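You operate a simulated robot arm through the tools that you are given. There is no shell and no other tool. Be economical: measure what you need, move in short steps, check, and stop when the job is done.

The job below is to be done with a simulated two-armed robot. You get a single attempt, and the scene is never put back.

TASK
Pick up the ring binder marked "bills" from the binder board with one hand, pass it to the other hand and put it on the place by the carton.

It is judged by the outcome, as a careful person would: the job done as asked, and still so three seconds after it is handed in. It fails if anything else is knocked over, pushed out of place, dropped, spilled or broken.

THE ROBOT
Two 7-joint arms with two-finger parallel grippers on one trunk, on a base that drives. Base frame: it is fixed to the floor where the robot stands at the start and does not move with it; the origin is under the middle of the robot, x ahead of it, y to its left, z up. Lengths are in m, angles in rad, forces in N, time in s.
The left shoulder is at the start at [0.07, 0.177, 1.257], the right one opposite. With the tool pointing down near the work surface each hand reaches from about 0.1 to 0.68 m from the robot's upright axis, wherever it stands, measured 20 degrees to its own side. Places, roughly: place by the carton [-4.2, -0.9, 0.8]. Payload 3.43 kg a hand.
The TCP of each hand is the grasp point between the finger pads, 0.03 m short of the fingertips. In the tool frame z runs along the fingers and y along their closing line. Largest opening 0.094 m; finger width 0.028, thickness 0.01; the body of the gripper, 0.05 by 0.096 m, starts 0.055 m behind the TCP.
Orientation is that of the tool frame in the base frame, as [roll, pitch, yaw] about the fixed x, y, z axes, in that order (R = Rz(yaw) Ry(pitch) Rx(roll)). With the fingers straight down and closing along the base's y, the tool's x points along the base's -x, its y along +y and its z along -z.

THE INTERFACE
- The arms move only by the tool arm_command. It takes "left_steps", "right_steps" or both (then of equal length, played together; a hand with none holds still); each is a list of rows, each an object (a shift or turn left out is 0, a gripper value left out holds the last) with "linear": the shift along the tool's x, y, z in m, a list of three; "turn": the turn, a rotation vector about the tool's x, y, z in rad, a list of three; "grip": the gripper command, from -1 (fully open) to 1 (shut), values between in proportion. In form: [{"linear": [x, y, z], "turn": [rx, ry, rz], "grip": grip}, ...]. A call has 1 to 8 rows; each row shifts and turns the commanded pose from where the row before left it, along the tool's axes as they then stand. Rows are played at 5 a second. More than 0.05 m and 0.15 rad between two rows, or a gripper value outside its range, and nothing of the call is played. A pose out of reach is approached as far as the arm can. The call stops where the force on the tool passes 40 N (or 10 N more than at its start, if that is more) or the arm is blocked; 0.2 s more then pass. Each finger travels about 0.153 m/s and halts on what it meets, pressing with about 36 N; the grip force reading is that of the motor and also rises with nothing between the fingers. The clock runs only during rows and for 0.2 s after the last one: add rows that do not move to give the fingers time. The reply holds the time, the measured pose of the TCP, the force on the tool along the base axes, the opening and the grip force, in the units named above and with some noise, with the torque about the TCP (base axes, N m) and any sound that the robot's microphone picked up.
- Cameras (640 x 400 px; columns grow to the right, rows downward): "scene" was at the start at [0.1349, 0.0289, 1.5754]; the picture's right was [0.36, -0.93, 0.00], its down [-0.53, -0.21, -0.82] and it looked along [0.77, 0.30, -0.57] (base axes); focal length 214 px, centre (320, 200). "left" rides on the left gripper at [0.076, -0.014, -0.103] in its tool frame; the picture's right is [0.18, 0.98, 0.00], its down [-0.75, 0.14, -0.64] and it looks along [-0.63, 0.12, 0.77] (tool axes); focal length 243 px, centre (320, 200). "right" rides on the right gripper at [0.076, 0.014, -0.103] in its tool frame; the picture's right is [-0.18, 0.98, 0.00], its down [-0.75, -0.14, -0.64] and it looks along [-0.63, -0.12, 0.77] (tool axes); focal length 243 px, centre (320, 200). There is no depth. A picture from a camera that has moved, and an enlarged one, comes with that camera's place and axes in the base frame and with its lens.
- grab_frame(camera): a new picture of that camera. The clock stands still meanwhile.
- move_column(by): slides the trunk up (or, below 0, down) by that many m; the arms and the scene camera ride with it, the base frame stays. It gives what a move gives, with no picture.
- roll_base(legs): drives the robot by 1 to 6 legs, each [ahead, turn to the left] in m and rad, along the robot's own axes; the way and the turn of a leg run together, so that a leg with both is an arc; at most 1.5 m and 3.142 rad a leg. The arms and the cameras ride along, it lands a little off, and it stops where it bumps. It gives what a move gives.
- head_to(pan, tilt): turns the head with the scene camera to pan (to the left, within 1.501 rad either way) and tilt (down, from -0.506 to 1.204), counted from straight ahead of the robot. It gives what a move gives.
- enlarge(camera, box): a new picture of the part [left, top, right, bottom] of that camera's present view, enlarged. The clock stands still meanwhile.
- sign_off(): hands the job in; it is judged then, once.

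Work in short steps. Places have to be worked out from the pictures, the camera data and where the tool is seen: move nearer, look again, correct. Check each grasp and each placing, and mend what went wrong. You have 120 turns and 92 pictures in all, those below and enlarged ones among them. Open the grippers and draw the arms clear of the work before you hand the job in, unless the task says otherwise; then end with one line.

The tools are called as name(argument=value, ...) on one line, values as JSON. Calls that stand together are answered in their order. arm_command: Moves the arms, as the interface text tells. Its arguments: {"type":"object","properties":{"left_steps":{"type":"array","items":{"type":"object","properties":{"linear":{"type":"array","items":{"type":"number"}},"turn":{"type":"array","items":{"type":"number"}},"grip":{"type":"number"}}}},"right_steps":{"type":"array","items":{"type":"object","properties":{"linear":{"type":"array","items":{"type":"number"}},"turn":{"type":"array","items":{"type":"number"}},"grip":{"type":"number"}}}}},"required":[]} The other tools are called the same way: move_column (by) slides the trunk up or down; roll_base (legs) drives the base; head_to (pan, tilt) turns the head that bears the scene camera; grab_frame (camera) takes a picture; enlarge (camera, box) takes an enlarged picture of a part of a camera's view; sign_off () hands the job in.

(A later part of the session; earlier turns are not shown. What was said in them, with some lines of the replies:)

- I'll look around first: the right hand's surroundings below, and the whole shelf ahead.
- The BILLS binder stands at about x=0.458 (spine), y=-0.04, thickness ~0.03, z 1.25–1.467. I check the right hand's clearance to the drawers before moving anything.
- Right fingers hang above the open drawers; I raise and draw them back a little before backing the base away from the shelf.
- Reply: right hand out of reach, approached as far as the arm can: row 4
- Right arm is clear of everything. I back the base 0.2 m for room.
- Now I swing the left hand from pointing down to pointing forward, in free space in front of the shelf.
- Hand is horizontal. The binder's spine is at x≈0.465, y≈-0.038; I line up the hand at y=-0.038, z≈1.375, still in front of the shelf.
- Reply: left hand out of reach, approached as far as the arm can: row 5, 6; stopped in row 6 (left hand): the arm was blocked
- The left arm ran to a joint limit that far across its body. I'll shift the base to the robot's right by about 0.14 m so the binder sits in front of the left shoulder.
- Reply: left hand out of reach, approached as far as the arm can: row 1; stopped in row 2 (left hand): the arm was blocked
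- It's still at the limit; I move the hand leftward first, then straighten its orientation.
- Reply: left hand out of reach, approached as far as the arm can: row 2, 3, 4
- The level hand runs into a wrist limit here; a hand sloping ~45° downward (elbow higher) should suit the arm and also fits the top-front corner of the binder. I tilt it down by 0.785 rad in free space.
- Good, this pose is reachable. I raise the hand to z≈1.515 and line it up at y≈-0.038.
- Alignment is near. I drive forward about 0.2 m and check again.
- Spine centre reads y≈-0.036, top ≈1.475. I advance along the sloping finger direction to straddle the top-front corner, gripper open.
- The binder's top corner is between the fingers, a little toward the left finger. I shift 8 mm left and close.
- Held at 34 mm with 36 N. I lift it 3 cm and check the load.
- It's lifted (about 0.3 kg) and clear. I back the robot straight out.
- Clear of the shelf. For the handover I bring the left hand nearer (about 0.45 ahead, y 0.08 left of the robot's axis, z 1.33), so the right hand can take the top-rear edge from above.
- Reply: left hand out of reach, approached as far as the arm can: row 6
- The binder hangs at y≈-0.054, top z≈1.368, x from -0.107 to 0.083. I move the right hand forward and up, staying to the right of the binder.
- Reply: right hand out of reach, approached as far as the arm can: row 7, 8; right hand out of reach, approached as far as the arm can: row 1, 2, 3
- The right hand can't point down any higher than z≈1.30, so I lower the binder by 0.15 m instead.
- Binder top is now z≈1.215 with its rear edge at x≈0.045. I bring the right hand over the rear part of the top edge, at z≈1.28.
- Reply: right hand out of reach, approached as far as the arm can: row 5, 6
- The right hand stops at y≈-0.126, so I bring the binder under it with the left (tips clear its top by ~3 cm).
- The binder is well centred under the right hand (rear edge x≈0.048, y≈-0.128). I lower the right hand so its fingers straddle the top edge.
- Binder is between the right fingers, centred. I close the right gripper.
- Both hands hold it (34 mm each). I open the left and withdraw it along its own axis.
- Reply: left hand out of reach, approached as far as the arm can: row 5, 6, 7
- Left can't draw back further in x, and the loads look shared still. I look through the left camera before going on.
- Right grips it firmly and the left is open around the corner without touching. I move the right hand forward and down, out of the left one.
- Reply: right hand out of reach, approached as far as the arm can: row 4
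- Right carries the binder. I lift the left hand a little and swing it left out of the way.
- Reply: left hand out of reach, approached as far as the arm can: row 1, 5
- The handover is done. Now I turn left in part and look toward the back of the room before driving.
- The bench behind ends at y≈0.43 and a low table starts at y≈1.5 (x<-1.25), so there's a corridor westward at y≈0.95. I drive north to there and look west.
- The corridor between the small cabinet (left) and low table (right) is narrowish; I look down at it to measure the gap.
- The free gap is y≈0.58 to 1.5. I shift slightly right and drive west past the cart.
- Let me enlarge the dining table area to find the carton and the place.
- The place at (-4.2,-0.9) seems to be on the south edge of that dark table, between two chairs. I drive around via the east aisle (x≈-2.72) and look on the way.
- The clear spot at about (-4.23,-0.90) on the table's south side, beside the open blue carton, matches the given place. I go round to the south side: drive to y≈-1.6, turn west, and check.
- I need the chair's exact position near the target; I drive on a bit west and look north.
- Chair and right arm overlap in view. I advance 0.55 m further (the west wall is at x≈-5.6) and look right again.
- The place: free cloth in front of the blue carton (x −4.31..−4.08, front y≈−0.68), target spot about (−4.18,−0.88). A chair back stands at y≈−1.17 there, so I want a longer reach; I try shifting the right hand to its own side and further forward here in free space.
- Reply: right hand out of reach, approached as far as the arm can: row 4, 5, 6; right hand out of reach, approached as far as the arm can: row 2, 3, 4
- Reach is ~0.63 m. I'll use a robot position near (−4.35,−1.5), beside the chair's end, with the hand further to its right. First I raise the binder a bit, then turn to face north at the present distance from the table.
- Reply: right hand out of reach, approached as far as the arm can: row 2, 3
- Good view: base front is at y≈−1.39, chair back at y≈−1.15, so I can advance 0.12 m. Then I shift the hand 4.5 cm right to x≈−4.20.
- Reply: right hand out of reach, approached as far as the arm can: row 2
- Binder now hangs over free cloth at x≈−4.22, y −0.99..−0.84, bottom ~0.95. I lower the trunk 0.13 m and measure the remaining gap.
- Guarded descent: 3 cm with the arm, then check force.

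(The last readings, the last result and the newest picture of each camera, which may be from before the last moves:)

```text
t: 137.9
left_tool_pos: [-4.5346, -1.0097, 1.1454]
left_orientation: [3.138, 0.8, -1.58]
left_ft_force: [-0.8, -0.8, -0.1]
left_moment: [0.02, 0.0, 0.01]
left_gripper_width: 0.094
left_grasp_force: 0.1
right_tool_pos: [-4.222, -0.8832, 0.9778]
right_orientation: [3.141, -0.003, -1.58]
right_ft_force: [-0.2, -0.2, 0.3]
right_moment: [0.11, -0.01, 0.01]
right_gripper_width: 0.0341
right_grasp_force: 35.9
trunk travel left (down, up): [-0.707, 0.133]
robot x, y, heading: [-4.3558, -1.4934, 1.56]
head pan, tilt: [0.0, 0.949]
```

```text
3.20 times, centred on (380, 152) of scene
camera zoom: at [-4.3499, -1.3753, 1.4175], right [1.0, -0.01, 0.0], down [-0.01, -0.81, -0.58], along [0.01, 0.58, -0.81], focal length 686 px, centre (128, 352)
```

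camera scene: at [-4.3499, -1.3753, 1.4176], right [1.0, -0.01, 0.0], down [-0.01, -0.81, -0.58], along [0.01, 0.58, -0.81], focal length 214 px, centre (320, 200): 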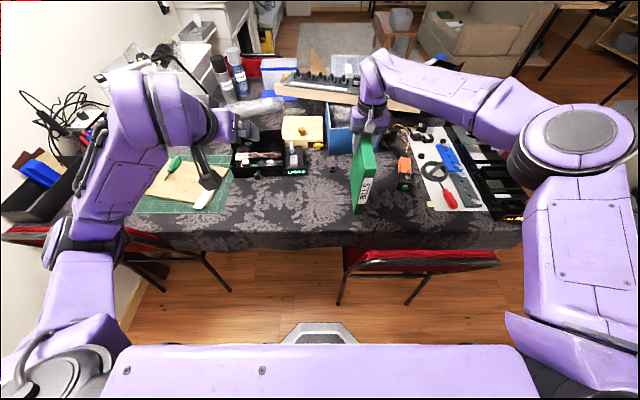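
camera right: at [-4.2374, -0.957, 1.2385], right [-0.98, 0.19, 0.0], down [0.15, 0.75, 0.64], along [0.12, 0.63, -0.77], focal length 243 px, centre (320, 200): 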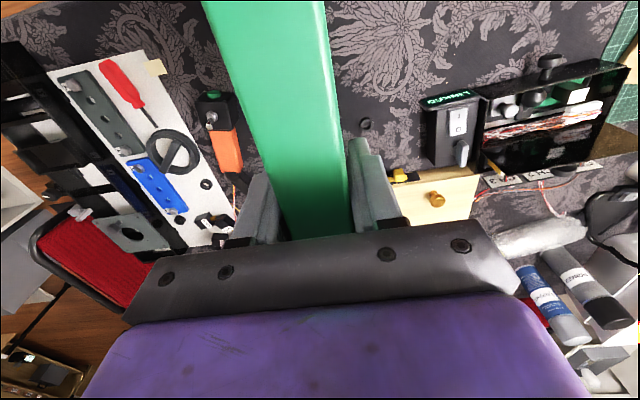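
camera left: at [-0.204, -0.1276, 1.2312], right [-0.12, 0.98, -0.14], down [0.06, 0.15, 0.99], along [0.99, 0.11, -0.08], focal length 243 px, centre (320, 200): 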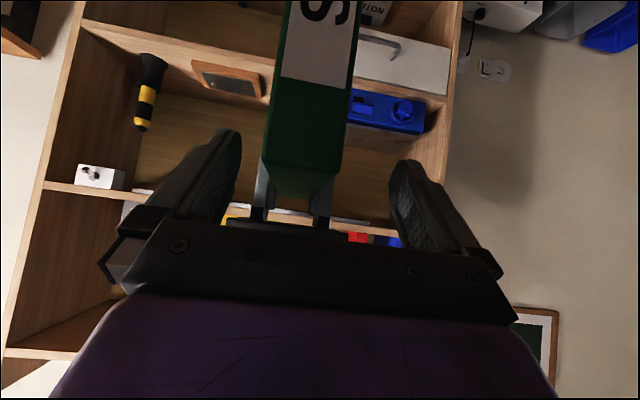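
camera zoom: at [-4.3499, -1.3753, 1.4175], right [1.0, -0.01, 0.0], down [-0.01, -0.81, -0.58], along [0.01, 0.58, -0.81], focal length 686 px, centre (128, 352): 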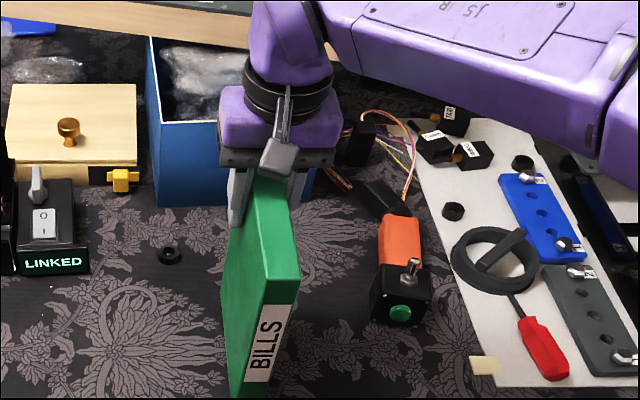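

Still in the air. I continue in small rows.

arm_command(right_steps=[{"linear": [0, 0, 0.005]}, {"linear": [0, 0, 0.005]}, {"linear": [0, 0, 0]}])

arm_command(right_steps=[{"linear": [0, 0, 0.005]}, {"linear": [0, 0, 0.005]}, {"linear": [0, 0, 0]}])

enlarge(camera="scene", box=[280, 120, 480, 245])

```text
t: 138.7
left_tool_pos: [-4.5364, -1.0105, 1.1444]
left_orientation: [3.138, 0.8, -1.581]
left_ft_force: [-0.4, -0.2, -0.5]
left_moment: [0.0, -0.01, -0.06]
left_gripper_width: 0.0942
left_grasp_force: 0.0
right_tool_pos: [-4.2231, -0.8829, 0.9678]
right_orientation: [3.14, -0.004, -1.581]
right_ft_force: [-0.2, 0.5, -0.9]
right_moment: [0.15, 0.02, 0.02]
right_gripper_width: 0.034
right_grasp_force: 35.9
trunk travel left (down, up): [-0.707, 0.133]
robot x, y, heading: [-4.3513, -1.4925, 1.558]
head pan, tilt: [0.0, 0.949]
```

```text
t: 139.5
left_tool_pos: [-4.5357, -1.0096, 1.1447]
left_orientation: [3.139, 0.802, -1.581]
left_ft_force: [0.1, -0.2, 0.0]
left_moment: [0.0, -0.01, -0.01]
left_gripper_width: 0.0939
left_grasp_force: 0.1
right_tool_pos: [-4.2222, -0.8831, 0.9573]
right_orientation: [3.14, -0.003, -1.582]
right_ft_force: [0.4, 0.0, -0.2]
right_moment: [0.14, -0.02, -0.01]
right_gripper_width: 0.0341
right_grasp_force: 36.3
trunk travel left (down, up): [-0.707, 0.133]
robot x, y, heading: [-4.3523, -1.4965, 1.562]
head pan, tilt: [0.0, 0.949]
```

```text
3.20 times, centred on (380, 182) of scene
camera zoom: at [-4.3499, -1.3752, 1.4175], right [1.0, -0.01, 0.0], down [-0.01, -0.81, -0.58], along [0.01, 0.58, -0.81], focal length 686 px, centre (128, 256)
```

zoom: 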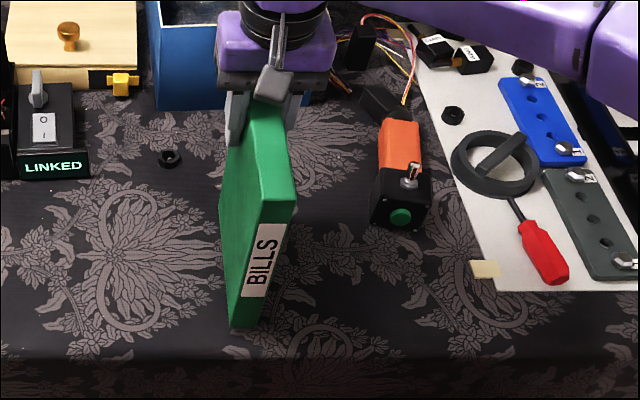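

The spine sits near y≈−1.02, close to the table edge (≈−1.03). I raise 1 cm and drive 7 cm forward (base front stays short of the chair).

arm_command(right_steps=[{"linear": [0, 0, -0.01]}, {"linear": [0, 0, 0]}])

roll_base(legs=[[0.07, 0]])

grab_frame(camera="scene")

enlarge(camera="scene", box=[280, 120, 480, 245])

```text
t: 140.1
left_tool_pos: [-4.5358, -1.0108, 1.145]
left_orientation: [3.137, 0.801, -1.581]
left_ft_force: [-0.5, -0.5, 0.2]
left_moment: [-0.02, -0.02, 0.0]
left_gripper_width: 0.0943
left_grasp_force: 0.0
right_tool_pos: [-4.222, -0.882, 0.9675]
right_orientation: [3.141, -0.004, -1.581]
right_ft_force: [0.0, 0.3, 0.4]
right_moment: [0.13, 0.03, 0.04]
right_gripper_width: 0.0344
right_grasp_force: 35.6
trunk travel left (down, up): [-0.707, 0.133]
robot x, y, heading: [-4.3501, -1.4957, 1.561]
head pan, tilt: [0.0, 0.949]
```

```text
t: 141.1
left_tool_pos: [-4.5335, -0.9491, 1.1482]
left_orientation: [3.138, 0.807, -1.582]
left_ft_force: [0.1, -0.3, 0.0]
left_moment: [-0.01, 0.0, 0.0]
left_gripper_width: 0.0941
left_grasp_force: 0.1
right_tool_pos: [-4.2217, -0.8186, 0.9728]
right_orientation: [3.141, 0.004, -1.581]
right_ft_force: [0.2, -0.5, 0.0]
right_moment: [0.11, -0.01, 0.01]
right_gripper_width: 0.0344
right_grasp_force: 36.0
trunk travel left (down, up): [-0.707, 0.133]
robot x, y, heading: [-4.3549, -1.426, 1.561]
head pan, tilt: [0.0, 0.949]
```

```text
32 pictures are left
camera scene: at [-4.3491, -1.3144, 1.4185], right [1.0, -0.01, 0.0], down [-0.01, -0.81, -0.59], along [0.01, 0.59, -0.81], focal length 214 px, centre (320, 200)
```

scene: 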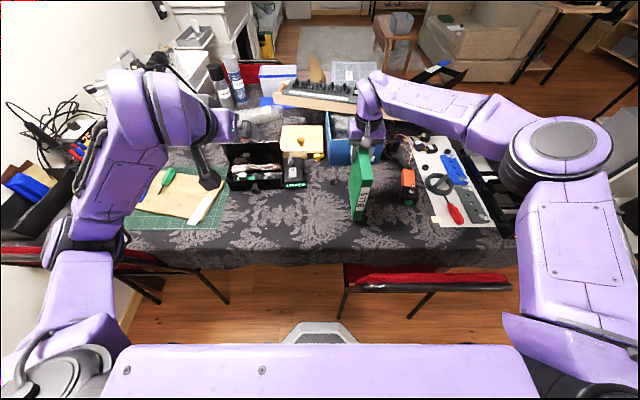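

```text
3.20 times, centred on (380, 182) of scene
camera zoom: at [-4.3491, -1.3144, 1.4185], right [1.0, -0.01, 0.0], down [-0.01, -0.81, -0.59], along [0.01, 0.59, -0.81], focal length 686 px, centre (128, 256)
```

zoom: 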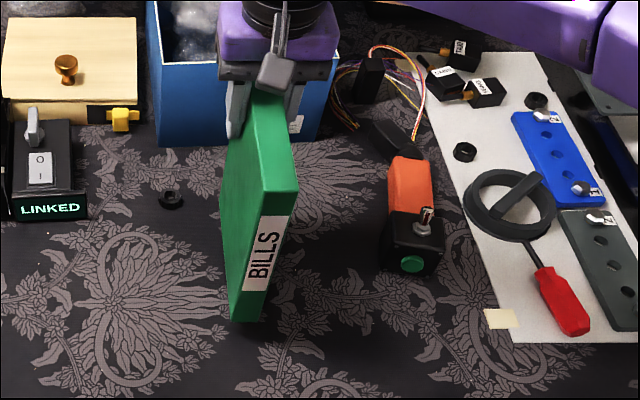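

Well inside now. I descend in small rows again, watching the force.

arm_command(right_steps=[{"linear": [0, 0, 0.008]}, {"linear": [0, 0, 0.008]}, {"linear": [0, 0, 0.008]}, {"linear": [0, 0, 0]}])

arm_command(right_steps=[{"linear": [0, 0, 0.005]}, {"linear": [0, 0, 0.005]}, {"linear": [0, 0, 0]}])

```text
t: 142.1
left_tool_pos: [-4.5348, -0.9428, 1.146]
left_orientation: [3.138, 0.802, -1.582]
left_ft_force: [0.3, 0.4, 0.4]
left_moment: [0.02, -0.02, 0.01]
left_gripper_width: 0.0941
left_grasp_force: 0.0
right_tool_pos: [-4.2216, -0.8139, 0.943]
right_orientation: [3.141, -0.001, -1.581]
right_ft_force: [-0.2, -0.6, -0.1]
right_moment: [0.13, -0.02, -0.01]
right_gripper_width: 0.0342
right_grasp_force: 36.2
trunk travel left (down, up): [-0.707, 0.133]
robot x, y, heading: [-4.3506, -1.4286, 1.56]
head pan, tilt: [0.0, 0.949]
```

```text
t: 142.9
left_tool_pos: [-4.5362, -0.9445, 1.1477]
left_orientation: [3.14, 0.806, -1.582]
left_ft_force: [-0.5, 0.3, 0.3]
left_moment: [-0.03, 0.02, -0.01]
left_gripper_width: 0.0941
left_grasp_force: 0.1
right_tool_pos: [-4.2214, -0.814, 0.9383]
right_orientation: [3.14, 0.007, -1.58]
right_ft_force: [1.0, 13.9, 35.6]
right_moment: [-0.09, -0.24, -0.05]
right_gripper_width: 0.0341
right_grasp_force: 36.7
trunk travel left (down, up): [-0.707, 0.133]
robot x, y, heading: [-4.353, -1.4206, 1.561]
head pan, tilt: [0.0, 0.949]
```

Contact with the table (36 N). I ease up 4 mm to take off the load.

arm_command(right_steps=[{"linear": [0, 0, -0.003]}, {"linear": [0, 0, -0.002]}, {"linear": [0, 0, 0]}])

enlarge(camera="scene", box=[280, 120, 480, 245])

```text
t: 143.7
left_tool_pos: [-4.5359, -0.9423, 1.1454]
left_orientation: [3.138, 0.801, -1.582]
left_ft_force: [0.4, 0.1, -0.6]
left_moment: [-0.04, 0.03, -0.01]
left_gripper_width: 0.094
left_grasp_force: 0.0
right_tool_pos: [-4.2218, -0.8165, 0.9385]
right_orientation: [3.141, -0.005, -1.58]
right_ft_force: [-0.2, 5.2, 8.4]
right_moment: [1.04, 0.09, 0.07]
right_gripper_width: 0.0343
right_grasp_force: 36.4
trunk travel left (down, up): [-0.707, 0.133]
robot x, y, heading: [-4.3508, -1.4229, 1.562]
head pan, tilt: [0.0, 0.949]
```

```text
3.20 times, centred on (380, 182) of scene
camera zoom: at [-4.3498, -1.3066, 1.4174], right [1.0, -0.01, 0.0], down [-0.01, -0.81, -0.58], along [0.01, 0.58, -0.81], focal length 686 px, centre (128, 256)
```

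zoom: 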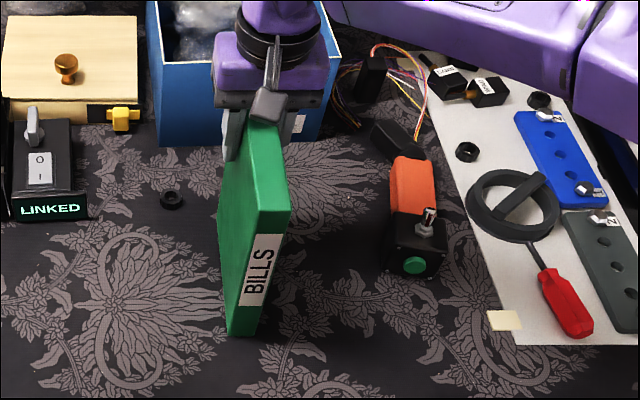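

Slight front-edge load remains; I ease 1.5 mm more and open the gripper gradually so it settles upright.

arm_command(right_steps=[{"linear": [0, 0, -0.0015]}, {"linear": [0, 0, 0]}])

arm_command(right_steps=[{"grip": 0.26}, {"grip": 0.2}, {"grip": 0.1}, {"grip": -0.1}, {"grip": -0.5}, {"grip": -0.9}, {"grip": -0.9}])

enlarge(camera="scene", box=[280, 120, 480, 245])

grab_frame(camera="right")

```text
t: 144.3
left_tool_pos: [-4.5356, -0.9397, 1.1446]
left_orientation: [3.14, 0.801, -1.581]
left_ft_force: [-0.5, -0.6, 0.3]
left_moment: [0.01, -0.01, -0.02]
left_gripper_width: 0.0939
left_grasp_force: 0.1
right_tool_pos: [-4.2211, -0.814, 0.9391]
right_orientation: [3.141, -0.004, -1.582]
right_ft_force: [-0.7, 0.5, -0.9]
right_moment: [0.1, 0.02, 0.04]
right_gripper_width: 0.0342
right_grasp_force: 35.6
trunk travel left (down, up): [-0.707, 0.133]
robot x, y, heading: [-4.3498, -1.4263, 1.563]
head pan, tilt: [0.0, 0.949]
```

```text
t: 145.9
left_tool_pos: [-4.5361, -0.941, 1.1449]
left_orientation: [3.138, 0.802, -1.581]
left_ft_force: [-0.2, -0.2, -0.1]
left_moment: [-0.01, -0.01, 0.0]
left_gripper_width: 0.094
left_grasp_force: 0.1
right_tool_pos: [-4.2205, -0.814, 0.9402]
right_orientation: [-3.141, -0.002, -1.583]
right_ft_force: [-0.4, 0.0, 0.2]
right_moment: [0.01, 0.01, 0.01]
right_gripper_width: 0.0893
right_grasp_force: 0.0
trunk travel left (down, up): [-0.707, 0.133]
robot x, y, heading: [-4.3561, -1.4267, 1.562]
head pan, tilt: [0.0, 0.949]
```

```text
3.20 times, centred on (380, 182) of scene
camera zoom: at [-4.3492, -1.3059, 1.4176], right [1.0, -0.01, 0.0], down [-0.01, -0.81, -0.58], along [0.01, 0.58, -0.81], focal length 686 px, centre (128, 256)
```

zoom: 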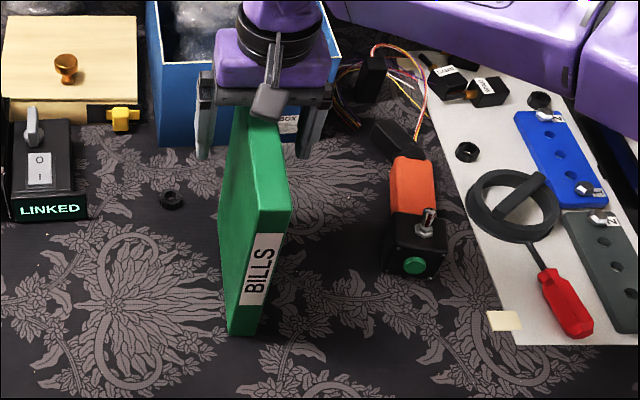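

```text
28 pictures are left
camera right: at [-4.2365, -0.8899, 1.0423], right [-0.98, 0.19, 0.0], down [0.15, 0.75, 0.64], along [0.12, 0.63, -0.77], focal length 243 px, centre (320, 200)
```

right: 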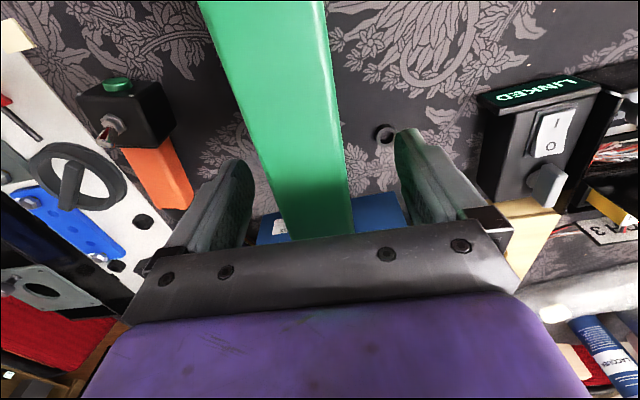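

The binder stands free and upright. I lift the right hand straight up, then raise the trunk.

arm_command(right_steps=[{"linear": [0, 0, -0.015]}, {"linear": [0, 0, -0.02]}, {"linear": [0, 0, -0.02]}, {"linear": [0, 0, -0.02]}, {"linear": [0, 0, 0]}])

move_column(by=0.13)

grab_frame(camera="scene")

```text
t: 147.1
left_tool_pos: [-4.5353, -0.9421, 1.1461]
left_orientation: [3.137, 0.802, -1.581]
left_ft_force: [-0.7, -0.6, 0.6]
left_moment: [0.0, -0.02, -0.02]
left_gripper_width: 0.094
left_grasp_force: 0.2
right_tool_pos: [-4.2213, -0.8134, 1.0056]
right_orientation: [3.141, -0.002, -1.581]
right_ft_force: [0.1, -0.2, -0.4]
right_moment: [0.01, -0.02, 0.01]
right_gripper_width: 0.0891
right_grasp_force: 0.1
right hand out of reach, approached as far as the arm can: row 4
trunk travel left (down, up): [-0.707, 0.133]
robot x, y, heading: [-4.354, -1.427, 1.556]
head pan, tilt: [0.0, 0.949]
```

```text
t: 148.7
left_tool_pos: [-4.5349, -0.9418, 1.2756]
left_orientation: [3.137, 0.8, -1.58]
left_ft_force: [-0.2, 0.8, 0.3]
left_moment: [-0.03, 0.0, -0.01]
left_gripper_width: 0.0937
left_grasp_force: 0.1
right_tool_pos: [-4.2217, -0.8144, 1.136]
right_orientation: [3.141, -0.001, -1.583]
right_ft_force: [0.7, -1.0, -0.2]
right_moment: [0.0, 0.01, 0.0]
right_gripper_width: 0.0891
right_grasp_force: 0.0
trunk travel left (down, up): [-0.837, 0.003]
robot x, y, heading: [-4.3537, -1.4248, 1.562]
head pan, tilt: [0.0, 0.949]
```

```text
27 pictures are left
camera scene: at [-4.3492, -1.3057, 1.5475], right [1.0, -0.01, 0.0], down [-0.01, -0.81, -0.58], along [0.01, 0.58, -0.81], focal length 214 px, centre (320, 200)
```

scene: 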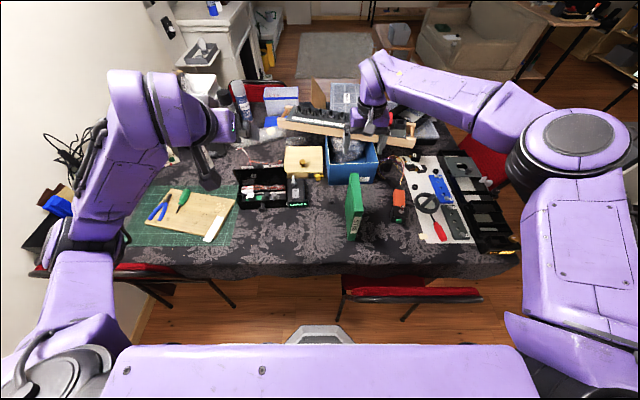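

Binder stands upright on the place, nothing else disturbed. I back off 0.2 m to draw the arms clear and take a final look.

roll_base(legs=[[-0.2, 0]])

grab_frame(camera="scene")

enlarge(camera="scene", box=[240, 80, 480, 230])

```text
t: 150.3
left_tool_pos: [-4.5364, -1.1388, 1.274]
left_orientation: [3.138, 0.799, -1.582]
left_ft_force: [-0.7, 0.3, 0.5]
left_moment: [0.0, -0.01, -0.02]
left_gripper_width: 0.094
left_grasp_force: 0.1
right_tool_pos: [-4.2222, -1.0135, 1.1349]
right_orientation: [3.141, -0.004, -1.583]
right_ft_force: [-0.5, 0.6, 0.2]
right_moment: [0.01, 0.01, 0.04]
right_gripper_width: 0.0894
right_grasp_force: 0.0
trunk travel left (down, up): [-0.837, 0.003]
robot x, y, heading: [-4.3519, -1.6255, 1.557]
head pan, tilt: [0.0, 0.949]
```

```text
26 pictures are left
camera scene: at [-4.3512, -1.5033, 1.5473], right [1.0, -0.01, 0.0], down [-0.01, -0.81, -0.58], along [0.01, 0.58, -0.81], focal length 214 px, centre (320, 200)
```

scene: 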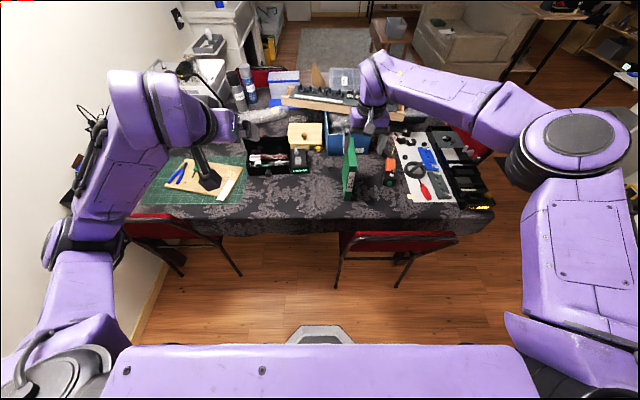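

```text
2.67 times, centred on (360, 155) of scene
camera zoom: at [-4.3512, -1.5033, 1.5473], right [1.0, -0.01, 0.0], down [-0.01, -0.81, -0.58], along [0.01, 0.58, -0.81], focal length 572 px, centre (213, 320)
```

zoom: 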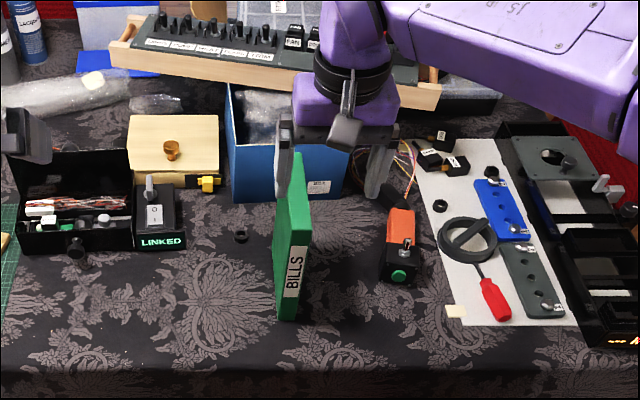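

It stands stable. I back off slightly more so the hand is fully clear, then hand in.

roll_base(legs=[[-0.15, 0]])

grab_frame(camera="scene")

```text
t: 151.7
left_tool_pos: [-4.5377, -1.2891, 1.2737]
left_orientation: [3.139, 0.799, -1.583]
left_ft_force: [0.9, 0.5, 0.4]
left_moment: [0.0, 0.02, -0.01]
left_gripper_width: 0.0942
left_grasp_force: 0.1
right_tool_pos: [-4.224, -1.162, 1.1346]
right_orientation: [3.141, -0.002, -1.582]
right_ft_force: [-0.7, -0.5, -0.1]
right_moment: [-0.03, 0.01, -0.01]
right_gripper_width: 0.0893
right_grasp_force: 0.0
trunk travel left (down, up): [-0.837, 0.003]
robot x, y, heading: [-4.3564, -1.774, 1.559]
head pan, tilt: [0.0, 0.949]
```

```text
24 pictures are left
camera scene: at [-4.353, -1.6533, 1.5473], right [1.0, -0.01, 0.0], down [-0.01, -0.81, -0.58], along [0.01, 0.58, -0.81], focal length 214 px, centre (320, 200)
```

scene: 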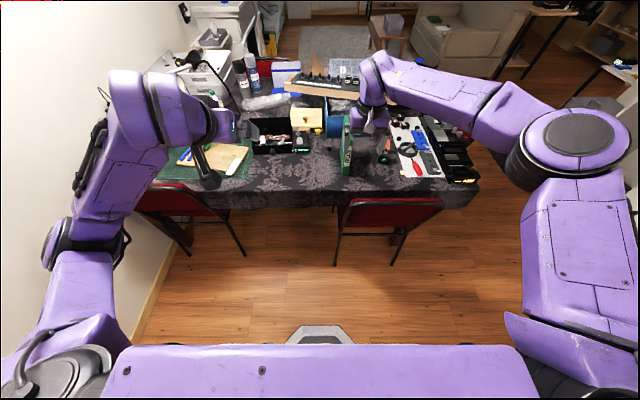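

The binder is upright by the carton, both grippers are open and clear. Handing in.

sign_off()

```text
The job is handed in.
```

The "bills" binder was picked up with the left hand, passed to the right, and now stands upright on the free spot in front of the blue carton, with nothing else disturbed that I could see.
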